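You operate a simulated robot arm through the tools that you are given. There is no shell and no other tool.

Carry out the task below with a simulated robot arm. There is one attempt and no reset: what you move stays moved.

JOB
Leak-test the orange band test pouch and stand it in the done or the fail tray.
Fine: seat it, press the red lever home till the reading stands, bring it back; under 25 kPa is a fail. Set down upright: orange band test pouch.
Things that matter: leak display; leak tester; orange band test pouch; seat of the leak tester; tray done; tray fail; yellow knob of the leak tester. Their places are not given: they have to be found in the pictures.

It is judged by the outcome, as a careful person would: the job done as asked, and still so three seconds after it is handed in. It fails if anything else is knocked over, pushed out of place, dropped, spilled or broken.

ROBOT AND FRAMES
A 6-joint arm with a two-finger gripper, fixed in place. Base frame: the origin is on the floor under the middle of its stand, x ahead of it, y to its left, z up; the work surface is at about z = 800. Readings come in mm, degrees, newtons and seconds.
With the tool pointing down near the work surface it reaches from about 100 to 700 mm from the base axis. Its first joint turns from -66.0 to 66.0 degrees. Payload 2.45 kg.
The TCP is the grasp point between the finger pads, 30 mm short of the fingertips. In the tool frame z runs along the fingers and y along their closing line. The gripper opens to 106 mm; its body begins 79 mm behind the TCP.
Orientation is told as [roll, pitch, yaw] about the base's x, y, z axes, in that order, counted from this pose: with the fingers straight down and closing along the base's y, the tool's x points along the base's -x, its y along +y and its z along -z.

CONTROLS
- The arm moves only by the tool jog_arm. Its argument "increments" is a list of rows, each a list of 3 entries, a list of its own where there are three numbers: the finger opening in mm, from 0 to 106, then the shift along the tool's x, y, z in mm, then the turn, a rotation vector about the tool's x, y, z in degrees. In form: [[gripper, [x, y, z], [ax, ay, az]], ...]. A call has 1 to 20 rows; each row is the pose to reach, as a shift and turn from the pose commanded when the call began, along the tool's axes at that moment. Each row takes 0.2 s and may step no farther than 50 mm and 8.6 degrees from the row before; otherwise, or with a gripper value out of range, the whole call is refused. A pose out of reach is approached as far as the arm can. The call stops where the force on the tool passes 40 N (or 10 N more than at its start, if that is more) or the arm is blocked; 0.2 s more then pass. Each finger travels about 153 mm/s and halts on what it meets, pressing with about 42 N; the grip force reading is that of the motor and also rises with nothing between the fingers. The clock runs only during rows and for 0.2 s after the last one: add rows that repeat a pose to give the fingers time. It gives the time, the measured TCP pose, the force on the tool (base axes), the opening and the grip force at its end, in the units of the frame above (readings bear some noise), with the torque about the TCP (base axes, N m) and any sound that the robot's microphone picked up.
- Cameras (640 x 400 px; columns grow to the right, rows downward): "scene" is fixed at [55.1, 437.5, 1379.6]; the picture's right is [-0.51, -0.86, 0.00], its down [-0.64, 0.37, -0.68] and it looks along [0.58, -0.34, -0.74] (base axes); focal length 302 px, centre (320, 200). "wrist" rides on the gripper at [76, -2, -106] in the tool frame; the picture's right is [0.02, 1.00, 0.00], its down [-0.78, 0.02, -0.62] and it looks along [-0.62, 0.01, 0.78] (tool axes); focal length 247 px, centre (320, 200).
- snapshot(camera): a new picture of that camera. No time passes.
- probe_pixels(camera, pixels): for up to 12 pixels [column, row] of the newest picture of that camera ("zoom" is the newest enlarged one), the place [x, y, z] in the base frame of the surface seen there, good to about 3 mm, but the place of the scene camera against the robot may be out by one fixed shift of up to 18 mm in any direction. No time passes.
- zoom(camera, box): a new picture of the part [left, top, right, bottom] of that camera's present view, enlarged. No time passes.
- close_job(): hands the job in; it is judged then, once.

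Open the gripper and draw the arm clear of the work before you hand the job in, unless the task says otherwise.

The tools are called as name(argument=value, ...) on one line, values as JSON. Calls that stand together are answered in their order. jog_arm: Moves the arm, as the interface text tells. Its arguments: {"type":"object","properties":{"increments":{"type":"array","items":{"type":"array"}}},"required":["increments"]} The other tools are called the same way: snapshot (camera) takes a picture; probe_pixels (camera, pixels) gives the place of the surface under pixels of a picture; zoom (camera, box) takes an enlarged picture of a part of a camera's view; close_job () hands the job in.

At the start:

```text
clock: 0.0
tcp_pos: [376.3, 81.1, 1078.4]
orientation: [-0.1, 0.1, -0.1]
ft_force: [-0.7, -0.7, 0.1]
moment: [0.0, 0.02, -0.02]
width: 106.0
finger_force: 0.1
```

scene: 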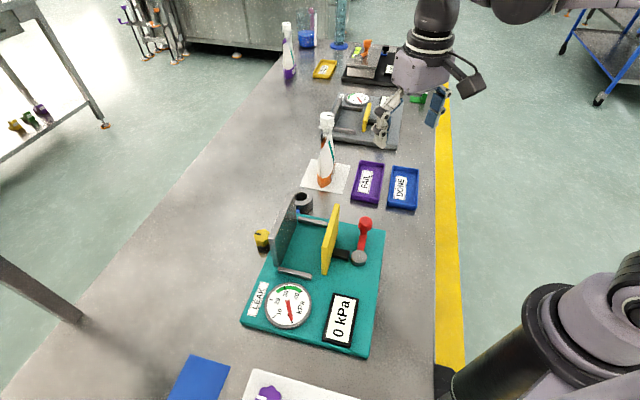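
wrist: 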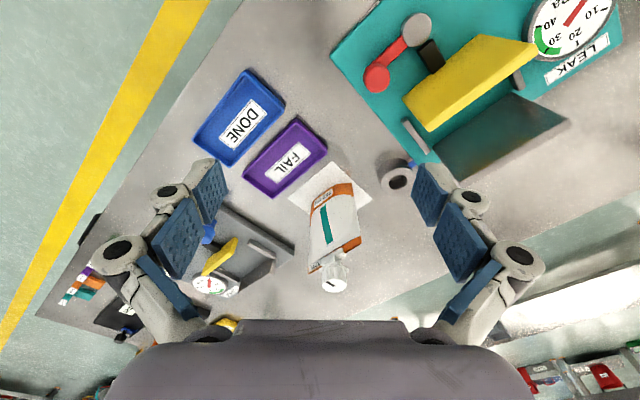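

The scene shows the teal leak tester (columns 245-385, rows 195-355), the pouch at about (326,150) and the fail/done trays at (367,182)/(403,187). I take enlarged views to see details.

zoom(camera="scene", box=[230, 180, 400, 360])

zoom(camera="scene", box=[280, 90, 430, 220])

snapshot(camera="wrist")

snapshot(camera="scene")

```text
2.22 times, centred on (315, 270) of scene
```

zoom: 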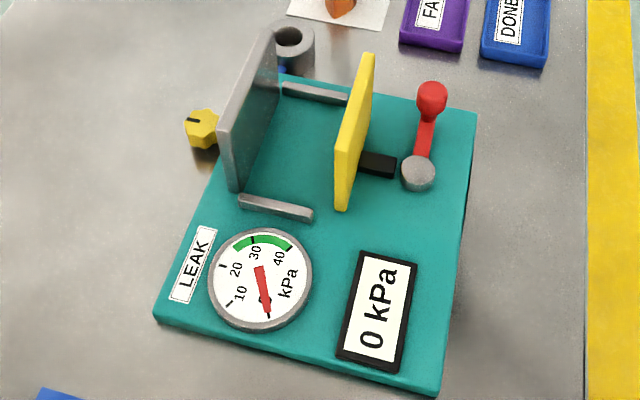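

```text
3.08 times, centred on (355, 155) of scene
```

zoom: 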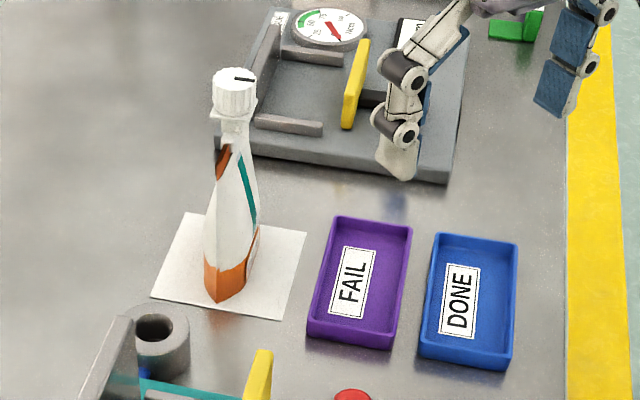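

```text
taken
```

wrist: 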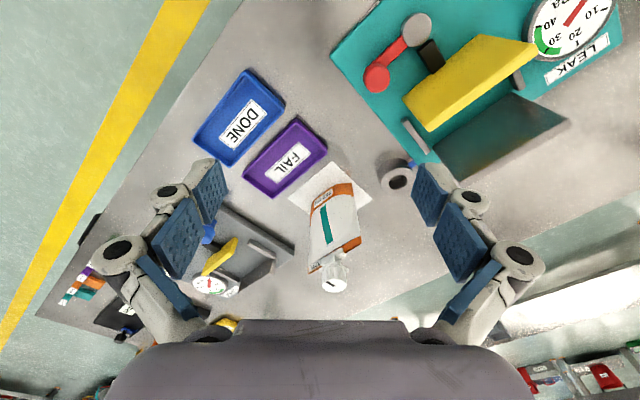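

```text
taken
```

scene: 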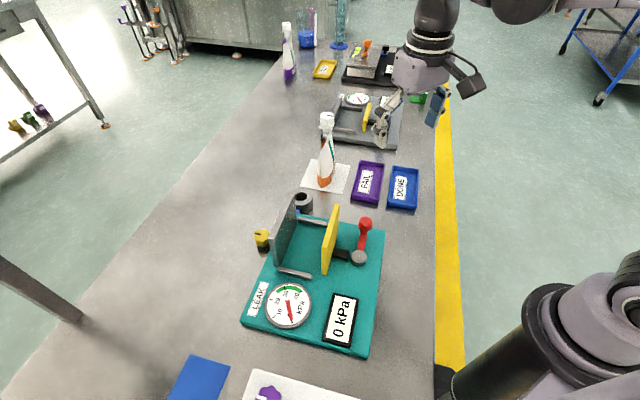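

The tester has a gray fixed plate, a yellow pressing plate, a red lever with pivot, and a yellow knob on the far side. I probe key points in both pictures to find positions.

probe_pixels(camera="wrist", pixels=[[333, 275], [335, 225], [340, 195], [300, 195], [365, 200], [287, 158], [237, 120], [378, 78], [417, 30], [455, 90], [500, 140], [398, 180]])

probe_pixels(camera="scene", pixels=[[326, 120], [326, 150], [325, 180], [367, 182], [403, 187], [365, 222], [358, 257], [330, 240], [337, 206], [285, 240], [262, 238], [302, 198]])

```text
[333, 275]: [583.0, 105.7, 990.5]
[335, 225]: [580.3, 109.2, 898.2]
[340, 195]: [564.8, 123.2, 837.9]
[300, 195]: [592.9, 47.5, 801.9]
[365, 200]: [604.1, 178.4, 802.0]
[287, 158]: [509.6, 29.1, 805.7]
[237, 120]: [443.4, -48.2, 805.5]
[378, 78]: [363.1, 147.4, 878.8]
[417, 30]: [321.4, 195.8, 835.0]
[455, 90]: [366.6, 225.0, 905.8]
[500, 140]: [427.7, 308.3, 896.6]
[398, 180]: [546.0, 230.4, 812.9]
```

```text
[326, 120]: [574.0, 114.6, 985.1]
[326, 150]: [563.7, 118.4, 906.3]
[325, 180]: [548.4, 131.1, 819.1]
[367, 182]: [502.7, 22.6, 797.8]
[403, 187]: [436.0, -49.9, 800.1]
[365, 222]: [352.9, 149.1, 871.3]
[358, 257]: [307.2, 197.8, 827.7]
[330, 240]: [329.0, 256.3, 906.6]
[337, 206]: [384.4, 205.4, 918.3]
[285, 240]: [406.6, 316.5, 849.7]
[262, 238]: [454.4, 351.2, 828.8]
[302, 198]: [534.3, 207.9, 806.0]
```

Scene readings are offset by about (-10, +3, -6) from the wrist. I look closer at the pouch in the wrist picture.

zoom(camera="wrist", box=[270, 150, 400, 310])

zoom(camera="wrist", box=[320, 0, 640, 200])

```text
2.50 times, centred on (335, 230) of wrist
```

zoom: 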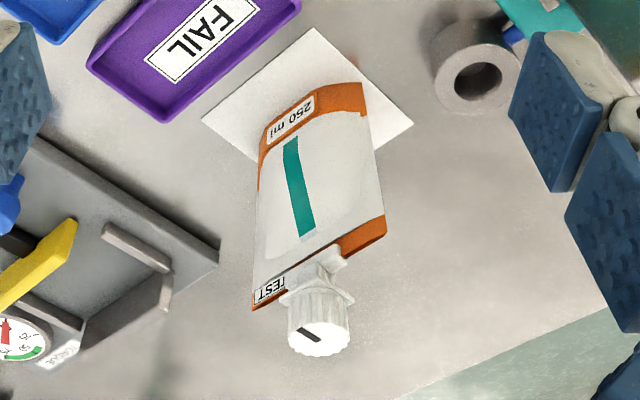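

```text
2.00 times, centred on (480, 100) of wrist
```

zoom: 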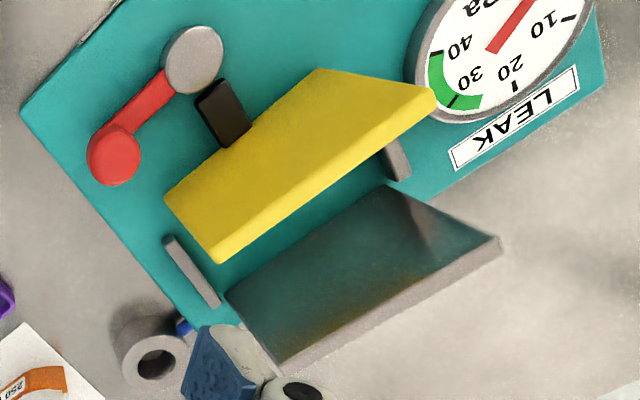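

I probe points of the tester (plate edges, bars, base, lever) in this enlarged wrist picture.

probe_pixels(camera="zoom", pixels=[[218, 255], [430, 97], [175, 197], [318, 76], [278, 367], [495, 241], [230, 293], [383, 190], [192, 270], [398, 165], [225, 110], [300, 225]])

zoom(camera="wrist", box=[320, 0, 480, 100])

```text
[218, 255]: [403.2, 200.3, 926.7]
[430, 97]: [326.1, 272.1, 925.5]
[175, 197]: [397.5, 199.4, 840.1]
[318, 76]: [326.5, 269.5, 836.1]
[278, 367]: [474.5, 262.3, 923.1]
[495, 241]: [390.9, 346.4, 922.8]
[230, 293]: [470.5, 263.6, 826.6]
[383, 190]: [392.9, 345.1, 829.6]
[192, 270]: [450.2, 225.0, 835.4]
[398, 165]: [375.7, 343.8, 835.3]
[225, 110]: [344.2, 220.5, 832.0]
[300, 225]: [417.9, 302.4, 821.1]
```

```text
4.00 times, centred on (400, 50) of wrist
```

zoom: 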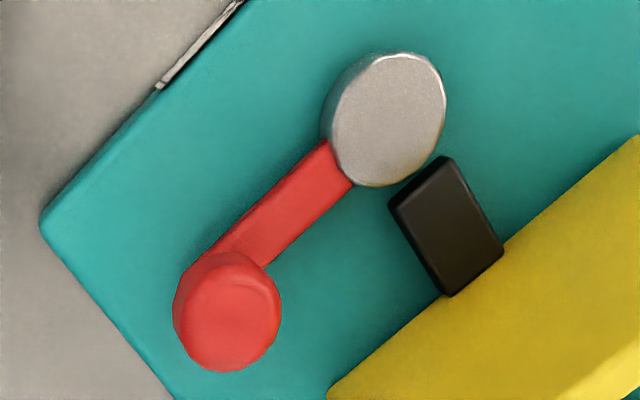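

I probe the pouch's corners and face and the trays in the wrist picture to get orientation and size.

probe_pixels(camera="wrist", pixels=[[310, 270], [359, 242], [313, 203], [350, 185], [335, 283], [322, 265], [346, 265], [313, 240], [358, 220], [335, 240], [326, 193], [341, 188]])

zoom(camera="wrist", box=[180, 50, 340, 210])

```text
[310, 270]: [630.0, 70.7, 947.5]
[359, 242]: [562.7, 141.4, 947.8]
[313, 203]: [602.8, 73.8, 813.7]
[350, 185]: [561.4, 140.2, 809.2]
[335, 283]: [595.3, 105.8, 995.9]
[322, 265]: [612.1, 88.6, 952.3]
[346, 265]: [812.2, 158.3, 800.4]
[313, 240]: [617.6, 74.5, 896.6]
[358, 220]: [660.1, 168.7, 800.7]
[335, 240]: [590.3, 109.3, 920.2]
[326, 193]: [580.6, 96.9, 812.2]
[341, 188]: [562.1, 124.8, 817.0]
```

```text
2.50 times, centred on (260, 130) of wrist
```

zoom: 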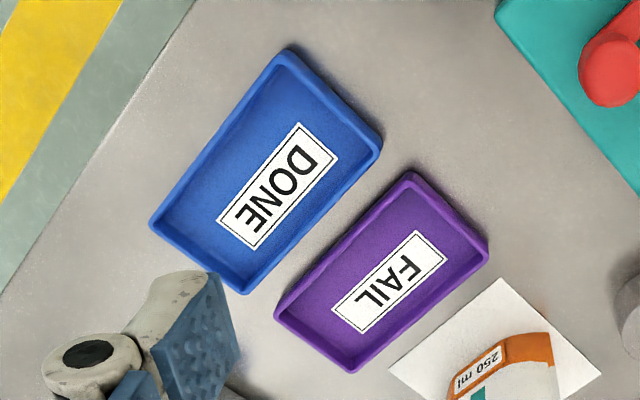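

The pouch is centred near (596,106), its width lies along (-0.7,0.7), just like the tester plates. I shift the arm at the same height towards the tester to look at the lever and the seat more closely.

jog_arm(increments=[[106, [19, 30, 0], [0, 0, 0]], [106, [38, 60, 0], [0, 0, 0]], [106, [57, 90, 0], [0, 0, 0]], [106, [76, 119, 0], [0, 0, 0]], [106, [76, 119, 0], [0, 0, 0]]])

snapshot(camera="wrist")

snapshot(camera="scene")

```text
clock: 1.2
tcp_pos: [300.9, 201.8, 1079.9]
orientation: [-0.1, 0.0, -0.1]
ft_force: [-0.5, 0.1, -0.2]
moment: [-0.02, -0.04, 0.0]
width: 106.1
finger_force: 0.1
```

```text
taken
```

wrist: 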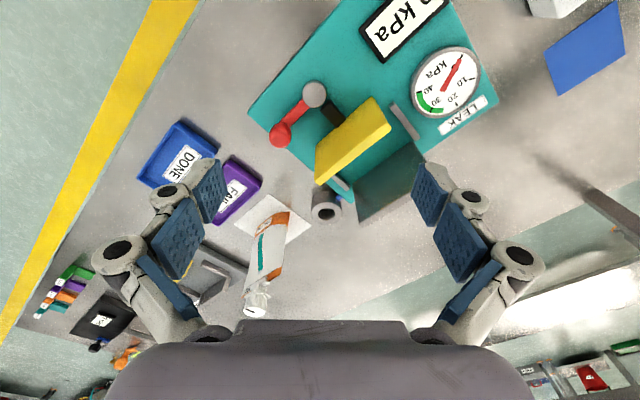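

```text
taken
```

scene: 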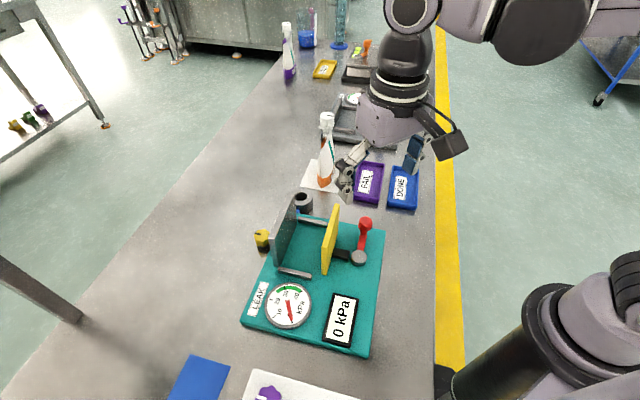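

Now the tester is fully visible in the wrist picture (lever at (285,130), seat at (370,165)). I enlarge the lever and seat.

zoom(camera="wrist", box=[240, 60, 440, 220])

zoom(camera="scene", box=[310, 200, 390, 280])

zoom(camera="scene", box=[240, 190, 320, 260])

```text
2.50 times, centred on (340, 140) of wrist
```

zoom: 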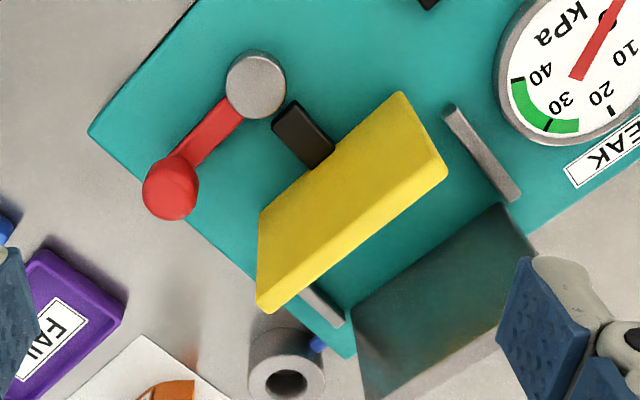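

```text
5.00 times, centred on (350, 240) of scene
```

zoom: 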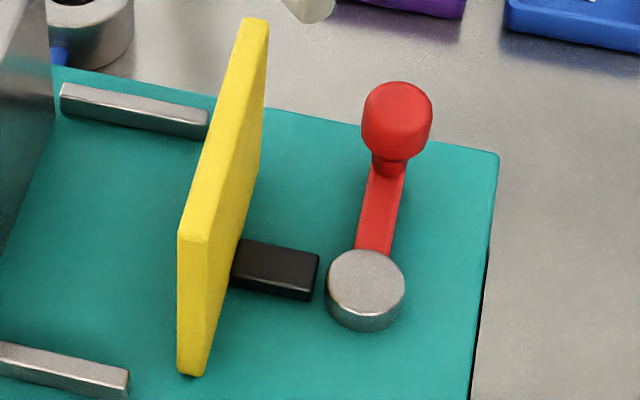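

```text
5.71 times, centred on (280, 225) of scene
```

zoom: 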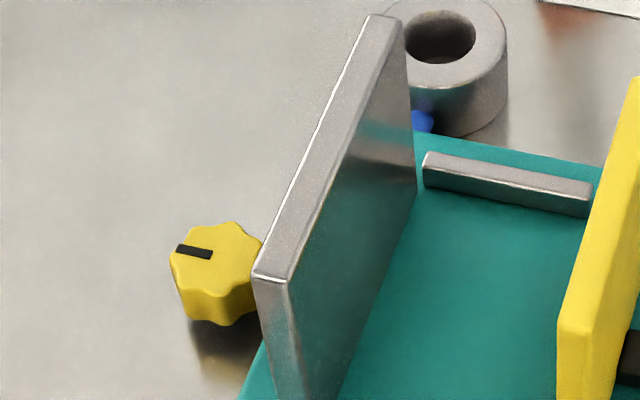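

The lever pivots about a vertical axis (gray disc), with a horizontal arm and upright knob. I probe the bars, plate edges, disc, knob and ring in the wrist picture.

probe_pixels(camera="wrist", pixels=[[391, 105], [417, 137], [335, 178], [347, 187], [390, 127], [320, 181], [358, 182], [411, 145], [281, 138], [294, 116], [314, 94], [250, 113]])

probe_pixels(camera="scene", pixels=[[299, 215], [331, 221], [279, 270], [312, 277], [289, 205], [272, 262], [384, 232], [367, 354], [246, 320], [365, 220], [362, 240], [337, 252]])

```text
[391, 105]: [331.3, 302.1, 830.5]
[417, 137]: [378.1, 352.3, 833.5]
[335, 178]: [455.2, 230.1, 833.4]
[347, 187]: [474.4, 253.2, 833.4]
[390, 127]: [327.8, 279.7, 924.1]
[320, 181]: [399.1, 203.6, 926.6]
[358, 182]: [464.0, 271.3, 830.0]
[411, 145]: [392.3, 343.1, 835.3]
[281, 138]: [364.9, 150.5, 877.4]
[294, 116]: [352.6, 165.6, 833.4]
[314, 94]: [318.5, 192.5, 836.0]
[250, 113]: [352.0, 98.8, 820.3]
```

```text
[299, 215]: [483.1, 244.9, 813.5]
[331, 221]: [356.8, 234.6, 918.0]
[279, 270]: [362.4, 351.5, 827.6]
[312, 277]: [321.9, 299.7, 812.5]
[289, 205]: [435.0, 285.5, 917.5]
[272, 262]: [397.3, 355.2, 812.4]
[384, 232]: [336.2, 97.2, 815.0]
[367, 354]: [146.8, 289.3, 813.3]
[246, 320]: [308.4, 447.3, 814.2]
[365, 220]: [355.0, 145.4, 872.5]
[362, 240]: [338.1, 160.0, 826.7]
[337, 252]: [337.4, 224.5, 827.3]
```

The seat is bounded by bars at u≈-19 and -158 and the gray plate, with everything at 45°. I move above the pouch at (596,106), turning the tool 45° so the fingers close across the pouch thickness.

jog_arm(increments=[[106, [-42.2, -13.6, 0], [0, 0, 6.43]], [106, [-84.4, -27.1, 0], [0, 0, 12.86]], [106, [-126.6, -40.7, 0], [0, 0, 19.29]], [106, [-168.9, -54.3, 0], [0, 0, 25.71]], [106, [-211.1, -67.9, 0], [0, 0, 32.14]], [106, [-253.3, -81.4, 0], [0, 0, 38.57]], [106, [-295.5, -95, 0], [0, 0, 45]], [106, [-295.5, -95, 0], [0, 0, 45]]])

snapshot(camera="wrist")

snapshot(camera="scene")

```text
clock: 3.0
tcp_pos: [596.7, 105.9, 1080.4]
orientation: [0.0, -0.1, -45.0]
ft_force: [-0.6, 1.3, 0.0]
moment: [0.02, 0.01, 0.0]
width: 105.6
finger_force: 0.0
```

```text
taken
```

wrist: 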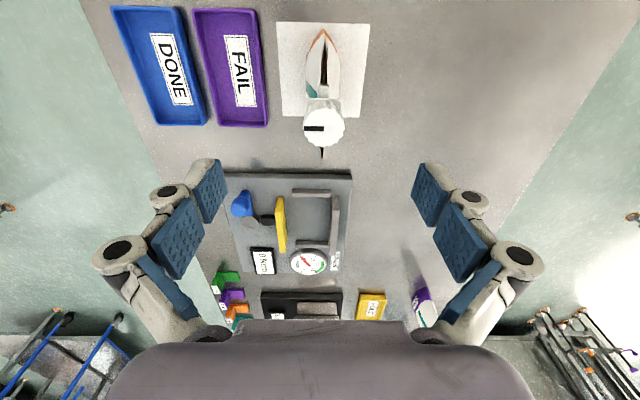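

```text
taken
```

scene: 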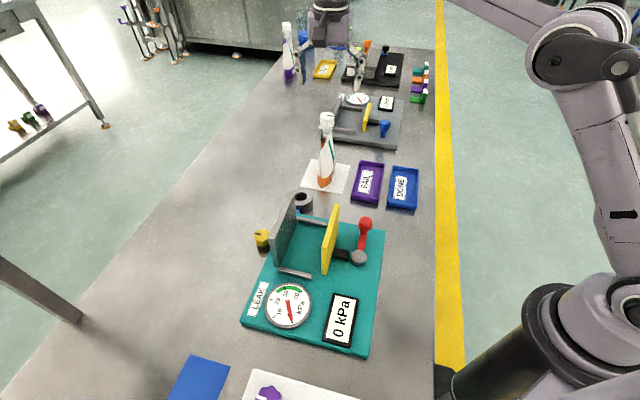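

The pouch is seen edge-on at column 323, well centred between the fingers. I enlarge and probe the cap.

zoom(camera="wrist", box=[270, 20, 380, 170])

probe_pixels(camera="wrist", pixels=[[323, 130], [323, 114], [308, 130], [339, 130], [323, 142], [322, 151], [323, 100], [306, 92], [340, 92], [324, 40]])

```text
2.67 times, centred on (325, 95) of wrist
```

zoom: 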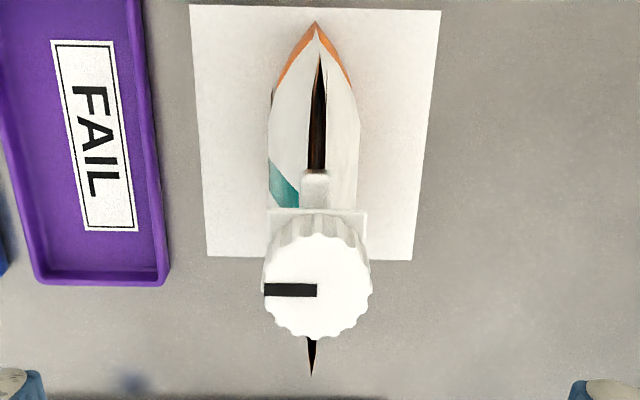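

```text
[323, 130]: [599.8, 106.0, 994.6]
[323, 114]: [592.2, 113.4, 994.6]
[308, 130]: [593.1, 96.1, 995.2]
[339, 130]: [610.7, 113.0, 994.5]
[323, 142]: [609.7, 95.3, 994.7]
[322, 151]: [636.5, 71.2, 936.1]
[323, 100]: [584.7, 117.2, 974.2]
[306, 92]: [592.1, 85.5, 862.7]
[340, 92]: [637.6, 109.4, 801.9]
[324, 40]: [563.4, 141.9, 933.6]
```

Cap centre is near (600.5,105), diameter ≈33 mm, top at z≈995. I correct by a few mm and descend to TCP z≈977 with fingers open.

jog_arm(increments=[[106, [-3.4, 2, 0], [0, 0, 0]], [106, [-3.4, 2, 30], [0, 0, 0]], [106, [-3.4, 2, 60], [0, 0, 0]], [106, [-3.4, 2, 85], [0, 0, 0]], [106, [-3.4, 2, 102], [0, 0, 0]], [106, [-3.4, 2, 102], [0, 0, 0]]])

snapshot(camera="wrist")

zoom(camera="scene", box=[270, 70, 410, 220])

```text
clock: 4.4
tcp_pos: [598.9, 103.3, 976.0]
orientation: [0.0, 0.0, -45.0]
ft_force: [1.2, -0.5, -0.4]
moment: [-0.01, -0.02, 0.0]
width: 106.1
finger_force: 0.1
```

```text
taken
```

wrist: 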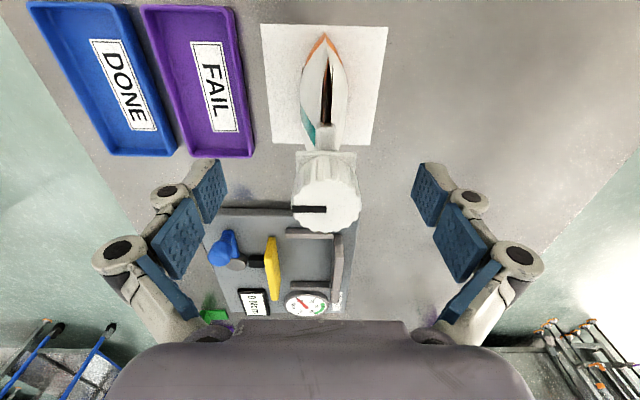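

```text
2.67 times, centred on (340, 145) of scene
```

zoom: 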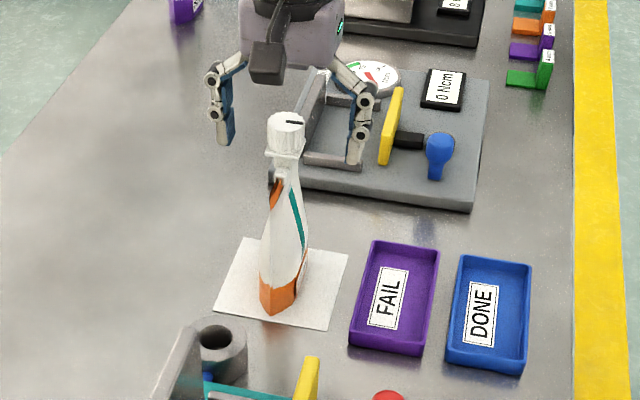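

The cap sits between the pads within 1–2 mm. I close the fingers on the cap.

jog_arm(increments=[[80, [0, 0, 0], [0, 0, 0]], [60, [0, 0, 0], [0, 0, 0]], [45, [0, 0, 0], [0, 0, 0]], [35, [0, 0, 0], [0, 0, 0]], [20, [0, 0, 0], [0, 0, 0]], [20, [0, 0, 0], [0, 0, 0]], [20, [0, 0, 0], [0, 0, 0]]])

snapshot(camera="wrist")

zoom(camera="scene", box=[270, 70, 410, 220])

```text
clock: 6.0
tcp_pos: [600.0, 103.9, 977.9]
orientation: [0.1, 0.1, -45.0]
ft_force: [0.6, 1.2, 2.5]
moment: [0.13, -0.21, 0.0]
width: 30.6
finger_force: 42.1
```

```text
taken
```

wrist: 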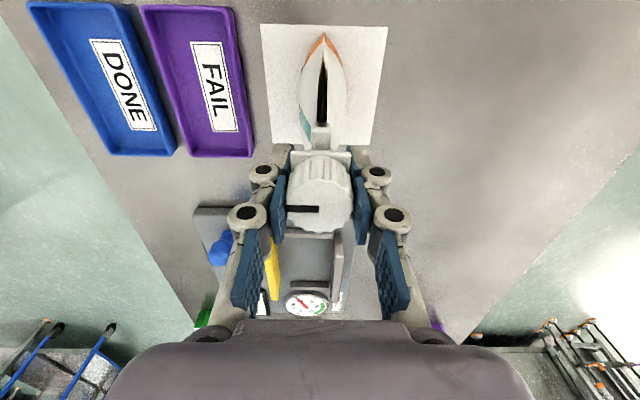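

```text
2.67 times, centred on (340, 145) of scene
```

zoom: 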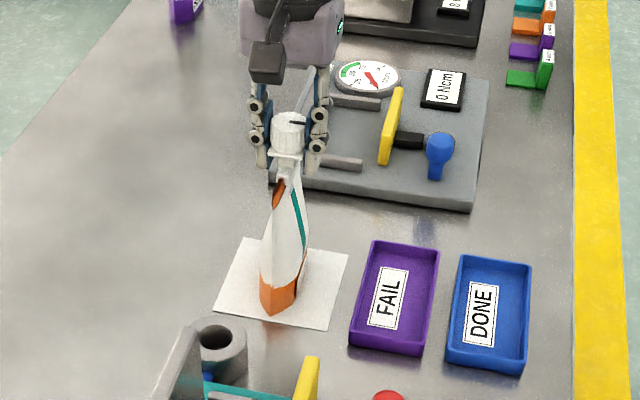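

The grip holds at 30.6 mm with 42 N. I lift the pouch straight up by 160 mm.

jog_arm(increments=[[20, [0, 0, -10], [0, 0, 0]], [20, [0, 0, -30], [0, 0, 0]], [20, [0, 0, -55], [0, 0, 0]], [20, [0, 0, -80], [0, 0, 0]], [20, [0, 0, -105], [0, 0, 0]], [20, [0, 0, -130], [0, 0, 0]], [20, [0, 0, -150], [0, 0, 0]], [20, [0, 0, -160], [0, 0, 0]], [20, [0, 0, -160], [0, 0, 0]]])

snapshot(camera="wrist")

snapshot(camera="scene")

```text
clock: 8.0
tcp_pos: [593.7, 102.9, 1134.3]
orientation: [0.0, -0.1, -45.0]
ft_force: [0.2, 0.0, -3.0]
moment: [0.0, 0.02, 0.02]
width: 30.6
finger_force: 42.0
out of reach, approached as far as the arm can: row 8, 9
```

```text
taken
```

wrist: 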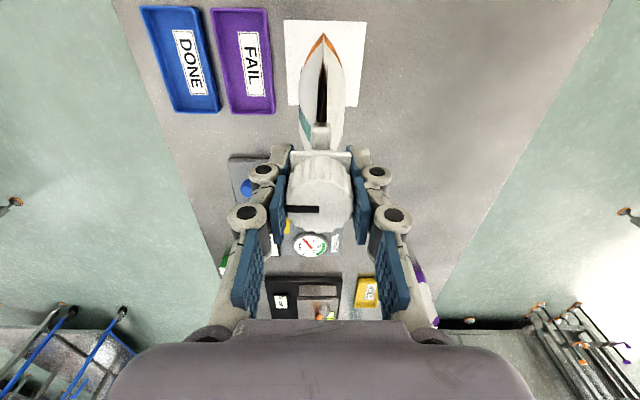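

```text
taken
```

scene: 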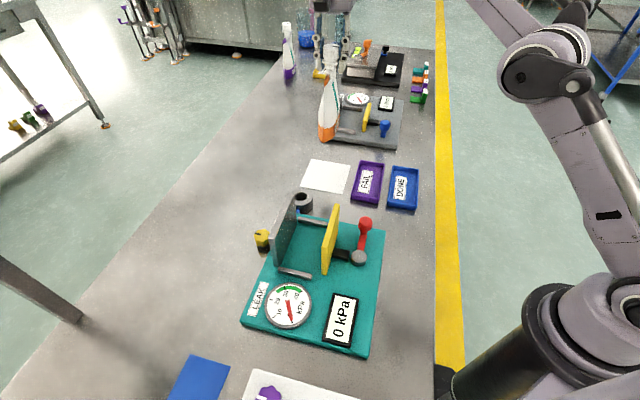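

The pouch hangs straight; its bottom is at z≈957, above the plates (926). I move it along the tool's x towards the seat (about 258 mm), stopping a bit short to check.

jog_arm(increments=[[20, [20, 0, 0], [0, 0, 0]], [20, [50, 0, 0], [0, 0, 0]], [20, [85, 0, 0], [0, 0, 0]], [20, [120, 0, 0], [0, 0, 0]], [20, [155, 0, 0], [0, 0, 0]], [20, [190, 0, 0], [0, 0, 0]], [20, [220, 0, 0], [0, 0, 0]], [20, [245, 0, 0], [0, 0, 0]], [20, [255, 0, 0], [0, 0, 0]], [20, [255, 0, 0], [0, 0, 0]]])

snapshot(camera="wrist")

snapshot(camera="scene")

```text
clock: 10.2
tcp_pos: [412.2, 284.6, 1134.1]
orientation: [0.0, 0.0, -45.0]
ft_force: [0.3, 0.0, -2.2]
moment: [0.03, 0.02, 0.01]
width: 31.0
finger_force: 42.2
```

```text
taken
```

wrist: 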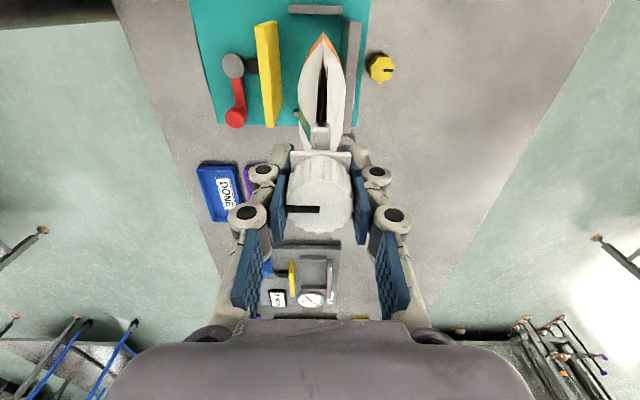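

```text
taken
```

scene: 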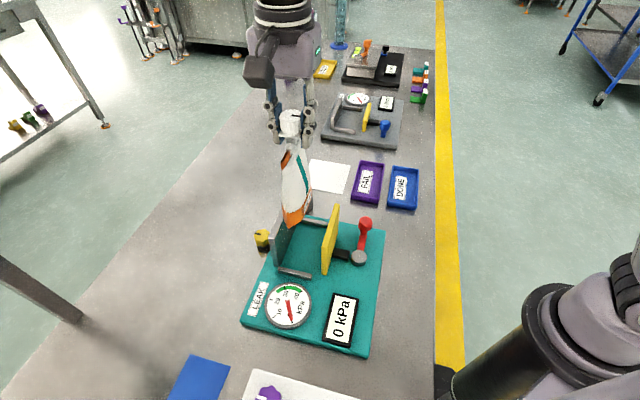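

The pouch is above the seat, at u≈-90, v≈493. I probe the plate tops and pouch sides from this view to check clearances.

zoom(camera="wrist", box=[190, 0, 400, 160])

probe_pixels(camera="wrist", pixels=[[347, 60], [358, 60], [278, 80], [262, 80], [301, 85], [341, 85], [323, 40], [305, 10], [380, 68], [272, 26], [278, 125], [356, 28]])

```text
2.50 times, centred on (295, 80) of wrist
```

zoom: 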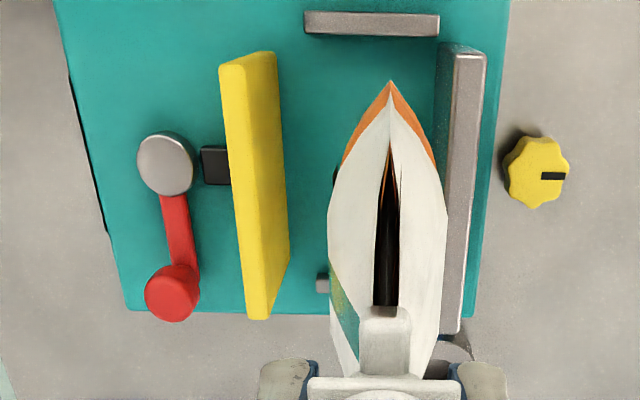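

```text
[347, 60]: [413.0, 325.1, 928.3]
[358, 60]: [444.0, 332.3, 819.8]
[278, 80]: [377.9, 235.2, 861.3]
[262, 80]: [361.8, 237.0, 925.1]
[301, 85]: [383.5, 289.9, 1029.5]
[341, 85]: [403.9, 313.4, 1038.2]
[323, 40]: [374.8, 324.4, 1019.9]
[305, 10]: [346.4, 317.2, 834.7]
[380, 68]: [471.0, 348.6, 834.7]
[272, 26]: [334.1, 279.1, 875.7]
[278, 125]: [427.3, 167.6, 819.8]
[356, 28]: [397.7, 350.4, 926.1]
```

The pouch is ~31–40 mm thick, and with v≈487 it clears gray plate (521) and yellow plate (≈434). I shift 5.5 mm toward the yellow plate, then descend to just above the floor of the seat.

jog_arm(increments=[[20, [1, -5.5, 0], [0, 0, 0]], [20, [1, -5.5, 0], [0, 0, 0]], [20, [1, -5.5, 20], [0, 0, 0]], [20, [1, -5.5, 40], [0, 0, 0]], [20, [1, -5.5, 60], [0, 0, 0]], [20, [1, -5.5, 80], [0, 0, 0]], [20, [1, -5.5, 100], [0, 0, 0]], [20, [1, -5.5, 115], [0, 0, 0]], [20, [1, -5.5, 125], [0, 0, 0]], [20, [1, -5.5, 130], [0, 0, 0]], [20, [1, -5.5, 130], [0, 0, 0]]])

snapshot(camera="wrist")

zoom(camera="scene", box=[230, 130, 400, 300])

```text
clock: 12.6
tcp_pos: [410.7, 279.7, 1004.2]
orientation: [0.0, 0.0, -45.0]
ft_force: [-0.1, -0.7, -2.1]
moment: [0.03, 0.02, -0.01]
width: 30.7
finger_force: 42.1
```

```text
taken
```

wrist: 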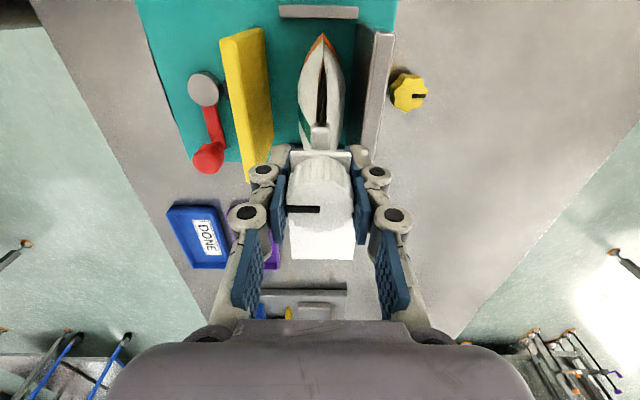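

```text
2.35 times, centred on (315, 215) of scene
```

zoom: 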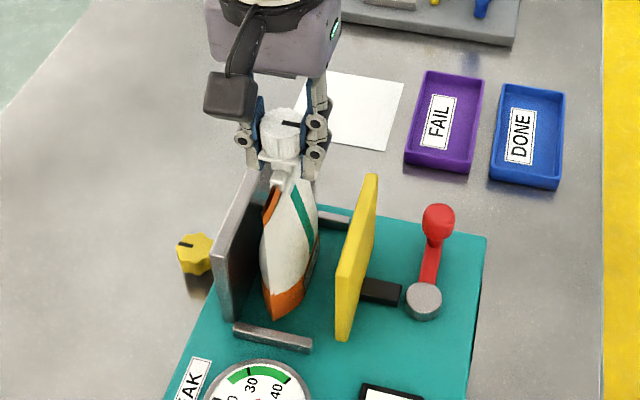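

The pouch hangs between the plates with no contact yet (force -2 N). I lower 2 mm per row until the floor is felt.

jog_arm(increments=[[20, [0, 0, 2], [0, 0, 0]], [20, [0, 0, 4], [0, 0, 0]], [20, [0, 0, 5], [0, 0, 0]], [20, [0, 0, 5], [0, 0, 0]]])

```text
clock: 13.6
tcp_pos: [409.7, 281.4, 999.5]
orientation: [0.0, 0.0, -44.8]
ft_force: [-0.2, 0.3, -2.7]
moment: [-0.04, -0.02, 0.01]
width: 30.5
finger_force: 42.1
```

No contact yet at z≈999.5; I lower another 1–2 mm.

jog_arm(increments=[[20, [0, 0, 1], [0, 0, 0]], [20, [0, 0, 1.5], [0, 0, 0]], [20, [0, 0, 1.5], [0, 0, 0]]])

zoom(camera="scene", box=[250, 190, 350, 290])

```text
clock: 14.4
tcp_pos: [409.8, 280.8, 996.1]
orientation: [-0.1, -0.1, -45.0]
ft_force: [-0.4, -0.1, -3.2]
moment: [-0.03, 0.0, -0.01]
width: 30.6
finger_force: 42.1
```

```text
4.00 times, centred on (300, 240) of scene
```

zoom: 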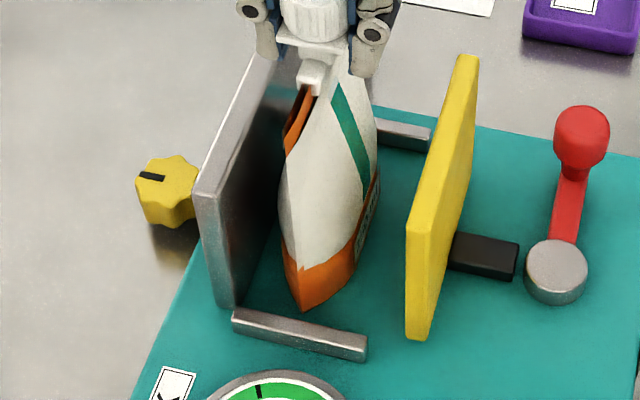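

Force still shows only the pouch's weight; I keep lowering in 1 mm steps.

jog_arm(increments=[[20, [0, 0, 1], [0, 0, 0]], [20, [0, 0, 1], [0, 0, 0]]])

jog_arm(increments=[[20, [0, 0, 1], [0, 0, 0]], [20, [0, 0, 1], [0, 0, 0]]])

```text
clock: 15.0
tcp_pos: [410.2, 281.2, 996.4]
orientation: [0.1, -0.1, -45.1]
ft_force: [1.8, 0.2, 18.5]
moment: [-0.1, 0.01, 0.03]
width: 30.7
finger_force: 42.2
```

```text
clock: 15.6
tcp_pos: [408.9, 280.1, 996.1]
orientation: [0.1, 0.0, -44.9]
ft_force: [2.6, 3.6, 33.4]
moment: [0.06, -0.11, -0.04]
width: 31.2
finger_force: 42.1
```

Contact is felt (33 N upward), so I back off 1.5 mm and then open the fingers gently to let the pouch stand.

jog_arm(increments=[[20, [0, 0, -1], [0, 0, 0]], [20, [0, 0, -1.6], [0, 0, 0]], [20, [0, 0, -1.6], [0, 0, 0]]])

```text
clock: 16.4
tcp_pos: [409.6, 280.6, 997.0]
orientation: [0.0, -0.1, -45.0]
ft_force: [0.1, 0.2, -2.4]
moment: [-0.01, -0.03, -0.01]
width: 30.4
finger_force: 41.7
```

The pouch is within a fraction of a mm of the floor. I open the fingers.

jog_arm(increments=[[36, [0, 0, 0], [0, 0, 0]], [45, [0, 0, 0], [0, 0, 0]], [60, [0, 0, 0], [0, 0, 0]], [75, [0, 0, 0], [0, 0, 0]], [75, [0, 0, 0], [0, 0, 0]]])

snapshot(camera="wrist")

zoom(camera="scene", box=[230, 130, 400, 300])

```text
clock: 17.6
tcp_pos: [409.2, 280.8, 997.1]
orientation: [-0.1, 0.1, -45.0]
ft_force: [0.8, -0.3, 0.1]
moment: [0.0, 0.0, 0.0]
width: 74.8
finger_force: 0.1
```

```text
taken
```

wrist: 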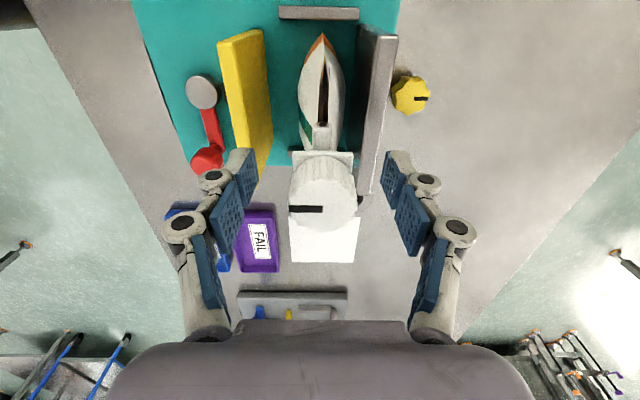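

```text
2.35 times, centred on (315, 215) of scene
```

zoom: 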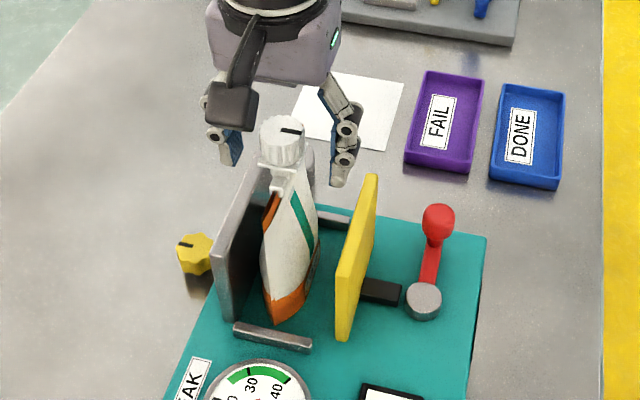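

The pouch stands upright in the seat. I raise the hand clear of the cap and then move over the lever knob.

jog_arm(increments=[[75, [0, 0, -20], [0, 0, 0]], [75, [0, 0, -50], [0, 0, 0]], [75, [0, 0, -85], [0, 0, 0]], [75, [0, 0, -85], [0, 0, 0]], [75, [-15, -31, -85], [0, 0, 0]], [75, [-31, -63, -85], [0, 0, 0]], [75, [-46, -94, -85], [0, 0, 0]], [75, [-61.5, -125.5, -85], [0, 0, 0]], [75, [-61.5, -125.5, -85], [0, 0, 0]]])

snapshot(camera="wrist")

snapshot(camera="scene")

```text
clock: 19.6
tcp_pos: [362.0, 149.8, 1079.8]
orientation: [0.0, 0.0, -45.0]
ft_force: [0.0, -0.3, -1.1]
moment: [-0.01, 0.01, 0.01]
width: 75.3
finger_force: 0.0
```

```text
taken
```

wrist: 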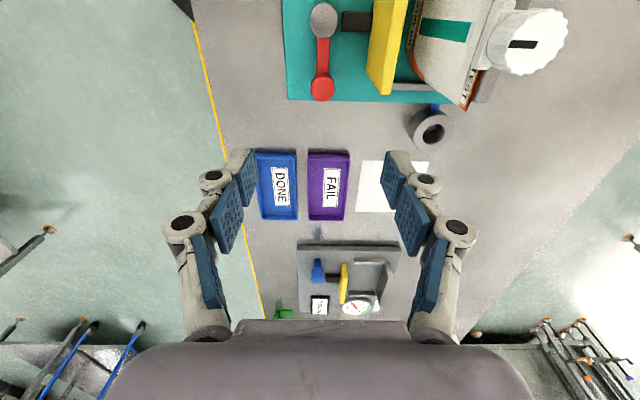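

```text
taken
```

scene: 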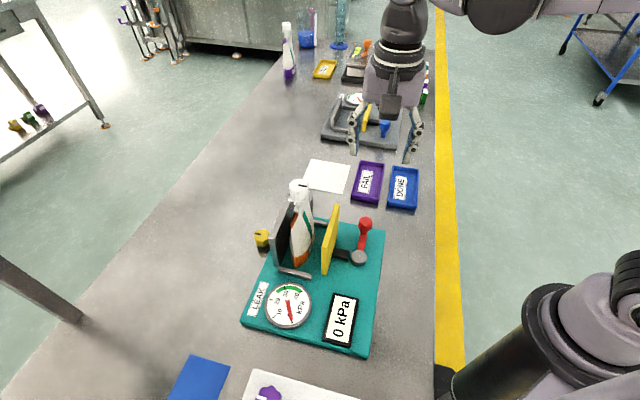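

The knob is at (322,88) below the hand. I zoom in on the lever and the seated pouch.

zoom(camera="wrist", box=[270, 0, 430, 110])

probe_pixels(camera="wrist", pixels=[[322, 90], [311, 88], [332, 88], [322, 78], [322, 98], [322, 52], [323, 22], [312, 22], [335, 22], [352, 22], [385, 92], [372, 88]])

zoom(camera="scene", box=[240, 170, 400, 290])

```text
3.64 times, centred on (350, 55) of wrist
```

zoom: 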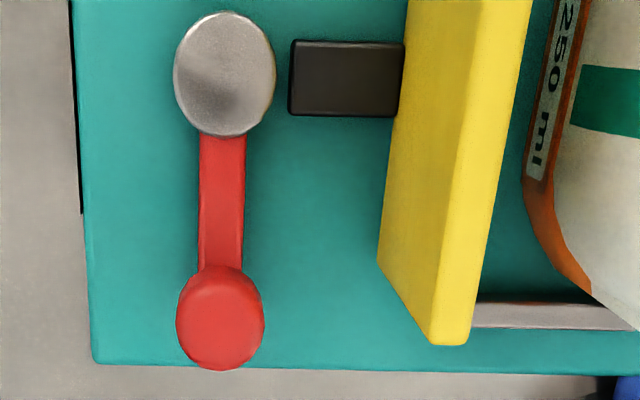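

```text
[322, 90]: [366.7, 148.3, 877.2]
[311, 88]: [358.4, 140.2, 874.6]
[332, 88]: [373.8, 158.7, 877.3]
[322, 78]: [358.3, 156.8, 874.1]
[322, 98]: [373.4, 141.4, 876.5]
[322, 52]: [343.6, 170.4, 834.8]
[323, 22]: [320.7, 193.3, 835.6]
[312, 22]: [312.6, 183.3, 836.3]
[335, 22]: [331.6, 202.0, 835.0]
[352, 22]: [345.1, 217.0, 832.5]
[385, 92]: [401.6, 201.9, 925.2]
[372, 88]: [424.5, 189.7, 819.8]
```

```text
3.33 times, centred on (320, 230) of scene
```

zoom: 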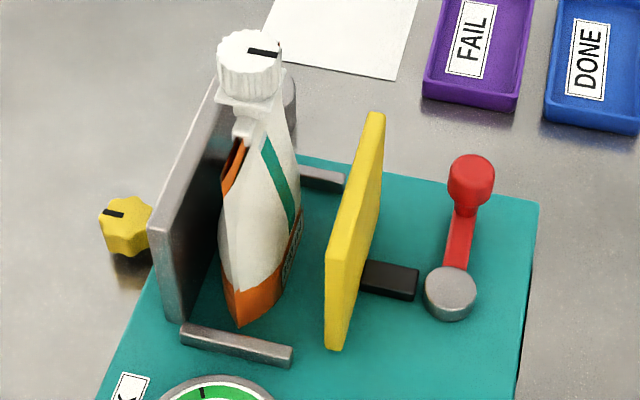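

Knob centre is about (366,149), pivot (321.5,193), so the arm points along -u with radius ≈62 mm. I narrow the fingers to 50 mm and descend around the knob to TCP z≈872.

jog_arm(increments=[[60, [-3, 1, 0], [0, 0, 0]], [50, [-3, 1, 40], [0, 0, 0]], [50, [-3, 1, 80], [0, 0, 0]], [50, [-3, 1, 120], [0, 0, 0]], [50, [-3, 1, 150], [0, 0, 0]], [50, [-3, 1, 150], [0, 0, 0]]])

snapshot(camera="wrist")

zoom(camera="scene", box=[280, 130, 440, 290])

```text
clock: 21.0
tcp_pos: [368.7, 146.3, 929.2]
orientation: [-0.1, 0.0, -45.0]
ft_force: [0.6, 0.4, 0.4]
moment: [-0.02, 0.02, -0.01]
width: 50.3
finger_force: 0.2
```

```text
taken
```

wrist: 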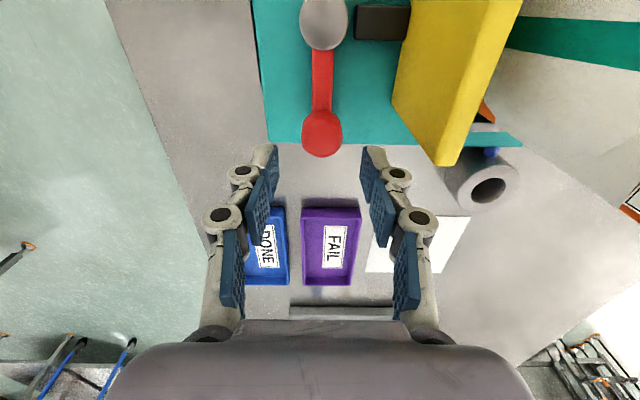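

```text
2.50 times, centred on (360, 210) of scene
```

zoom: 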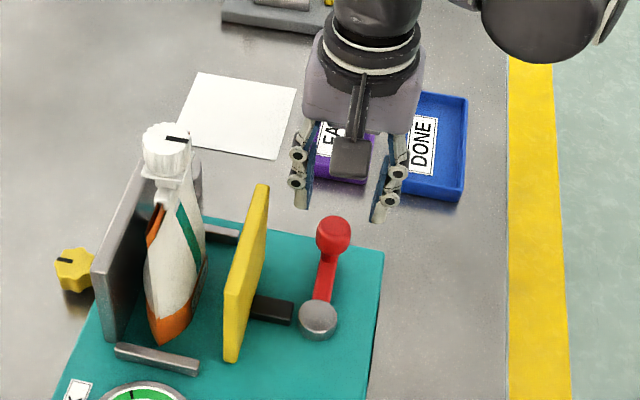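

The hand is above the knob with fingers straddling it. I enlarge to check the alignment before going lower.

zoom(camera="wrist", box=[250, 70, 410, 200])

probe_pixels(camera="wrist", pixels=[[322, 125], [322, 135], [322, 145], [322, 154], [306, 140], [338, 140], [322, 112], [322, 80], [302, 135], [342, 135]])

```text
3.08 times, centred on (330, 135) of wrist
```

zoom: 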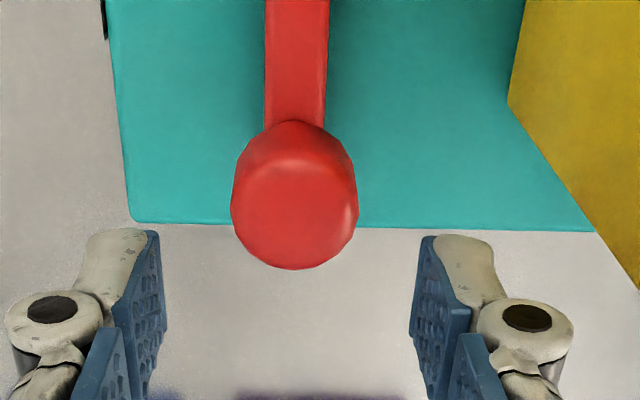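

```text
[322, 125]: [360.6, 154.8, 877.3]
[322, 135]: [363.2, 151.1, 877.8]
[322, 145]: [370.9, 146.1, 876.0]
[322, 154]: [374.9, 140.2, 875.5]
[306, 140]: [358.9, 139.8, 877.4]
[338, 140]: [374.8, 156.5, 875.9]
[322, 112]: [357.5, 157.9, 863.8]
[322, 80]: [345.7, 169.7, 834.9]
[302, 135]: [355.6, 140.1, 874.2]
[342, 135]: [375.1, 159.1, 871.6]
```

The knob centre (≈(367,148)) matches the TCP. I descend the remaining 57 mm.

jog_arm(increments=[[50, [0, 0, 20], [0, 0, 0]], [50, [0, 0, 40], [0, 0, 0]], [50, [0, 0, 50], [0, 0, 0]], [50, [0, 0, 57], [0, 0, 0]], [50, [0, 0, 57], [0, 0, 0]]])

snapshot(camera="wrist")

zoom(camera="scene", box=[280, 130, 440, 290])

```text
clock: 22.2
tcp_pos: [367.4, 147.1, 875.7]
orientation: [0.0, 0.0, -45.0]
ft_force: [-0.6, 0.1, 0.3]
moment: [0.0, 0.0, -0.02]
width: 49.7
finger_force: 0.0
```

```text
taken
```

wrist: 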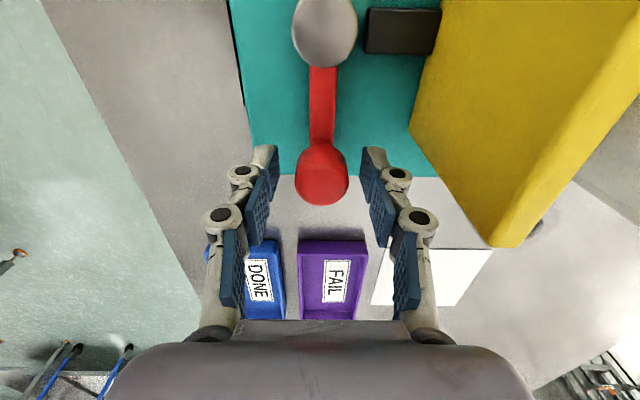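

```text
2.50 times, centred on (360, 210) of scene
```

zoom: 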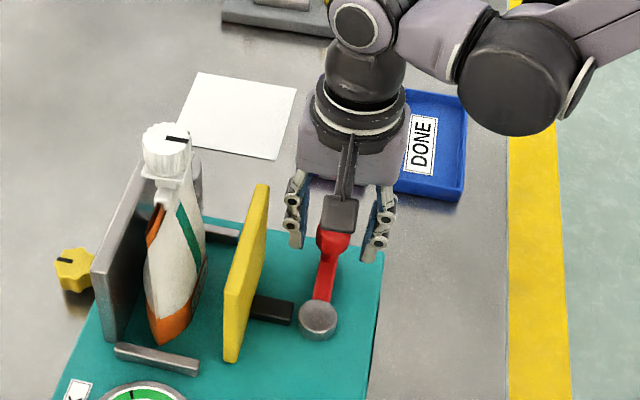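

The fingers straddle the knob without contact. I narrow them to 36 mm to cage the knob loosely.

jog_arm(increments=[[42, [0, 0, 2], [0, 0, 0]], [36, [0, 0, 4], [0, 0, 0]], [36, [0, 0, 4], [0, 0, 0]]])

zoom(camera="wrist", box=[240, 0, 440, 240])

```text
clock: 23.0
tcp_pos: [367.8, 146.4, 870.3]
orientation: [0.0, 0.0, -45.1]
ft_force: [-0.4, -0.5, 0.1]
moment: [0.02, -0.03, 0.02]
width: 36.3
finger_force: 0.2
```

```text
1.67 times, centred on (340, 120) of wrist
```

zoom: 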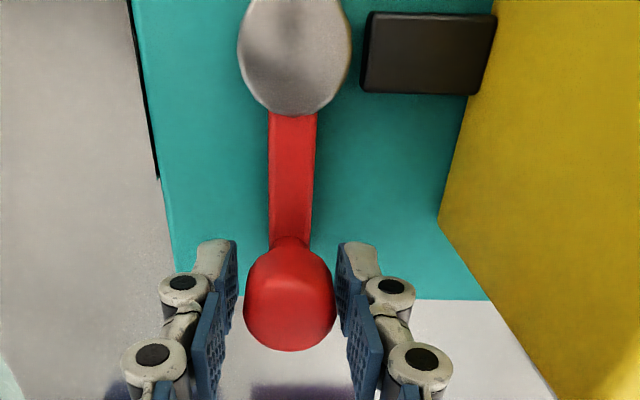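

The knob is centred with ~4 mm slack each side. I test the direction away from the plate (-y of tool) first, by 8 mm in small rows.

jog_arm(increments=[[36, [0, -3, 0], [0, 0, 0]], [36, [0, -5, 0], [0, 0, 0]], [36, [0, -6.5, 0], [0, 0, 0]], [36, [0, -6.5, 0], [0, 0, 0]]])

zoom(camera="wrist", box=[240, 0, 440, 240])

```text
clock: 24.0
tcp_pos: [362.3, 142.5, 871.1]
orientation: [0.0, 0.0, -44.9]
ft_force: [2.3, 1.6, 0.8]
moment: [0.02, -0.04, 0.01]
width: 37.2
finger_force: 1.0
```

```text
1.67 times, centred on (340, 120) of wrist
```

zoom: 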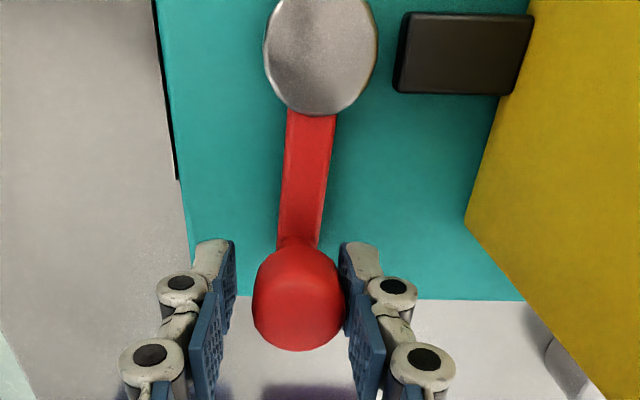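

The lever follows in the -y direction with only ~3 N, so this direction is free. I go on along the arc about the pivot to about 20°, turning the tool with the lever.

jog_arm(increments=[[36, [0.6, -3, 0], [0, 0, 5]], [36, [1.7, -8.4, 0], [0, 0, 10]], [36, [3.2, -13.6, 0], [0, 0, 15]], [36, [5.2, -18.7, 0], [0, 0, 20]], [36, [5.2, -18.7, 0], [0, 0, 20]]])

snapshot(camera="wrist")

zoom(camera="scene", box=[240, 180, 400, 360])

```text
clock: 25.2
tcp_pos: [346.3, 133.6, 870.8]
orientation: [0.0, 0.0, -65.0]
ft_force: [0.3, 0.3, -0.4]
moment: [0.0, 0.02, 0.0]
width: 36.3
finger_force: 0.5
```

```text
taken
```

wrist: 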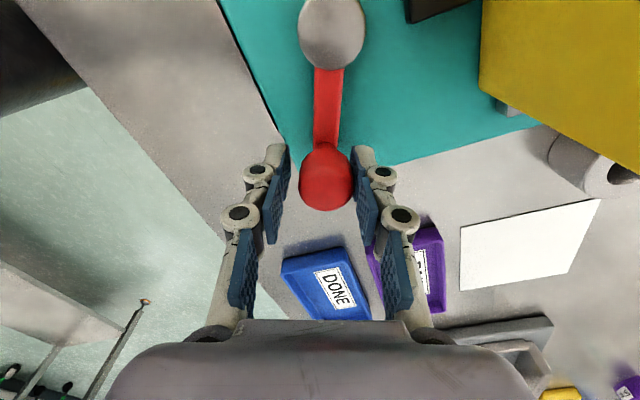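

```text
2.22 times, centred on (320, 270) of scene
```

zoom: 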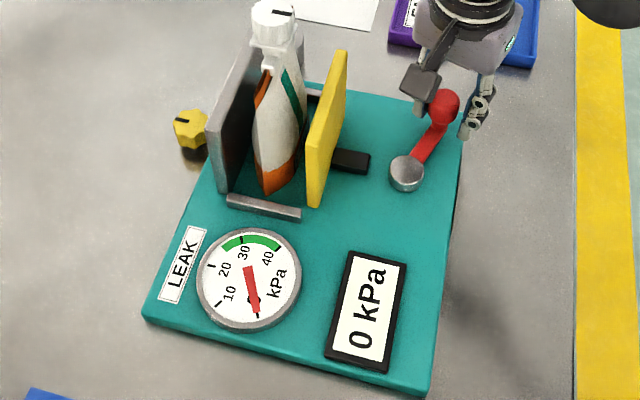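

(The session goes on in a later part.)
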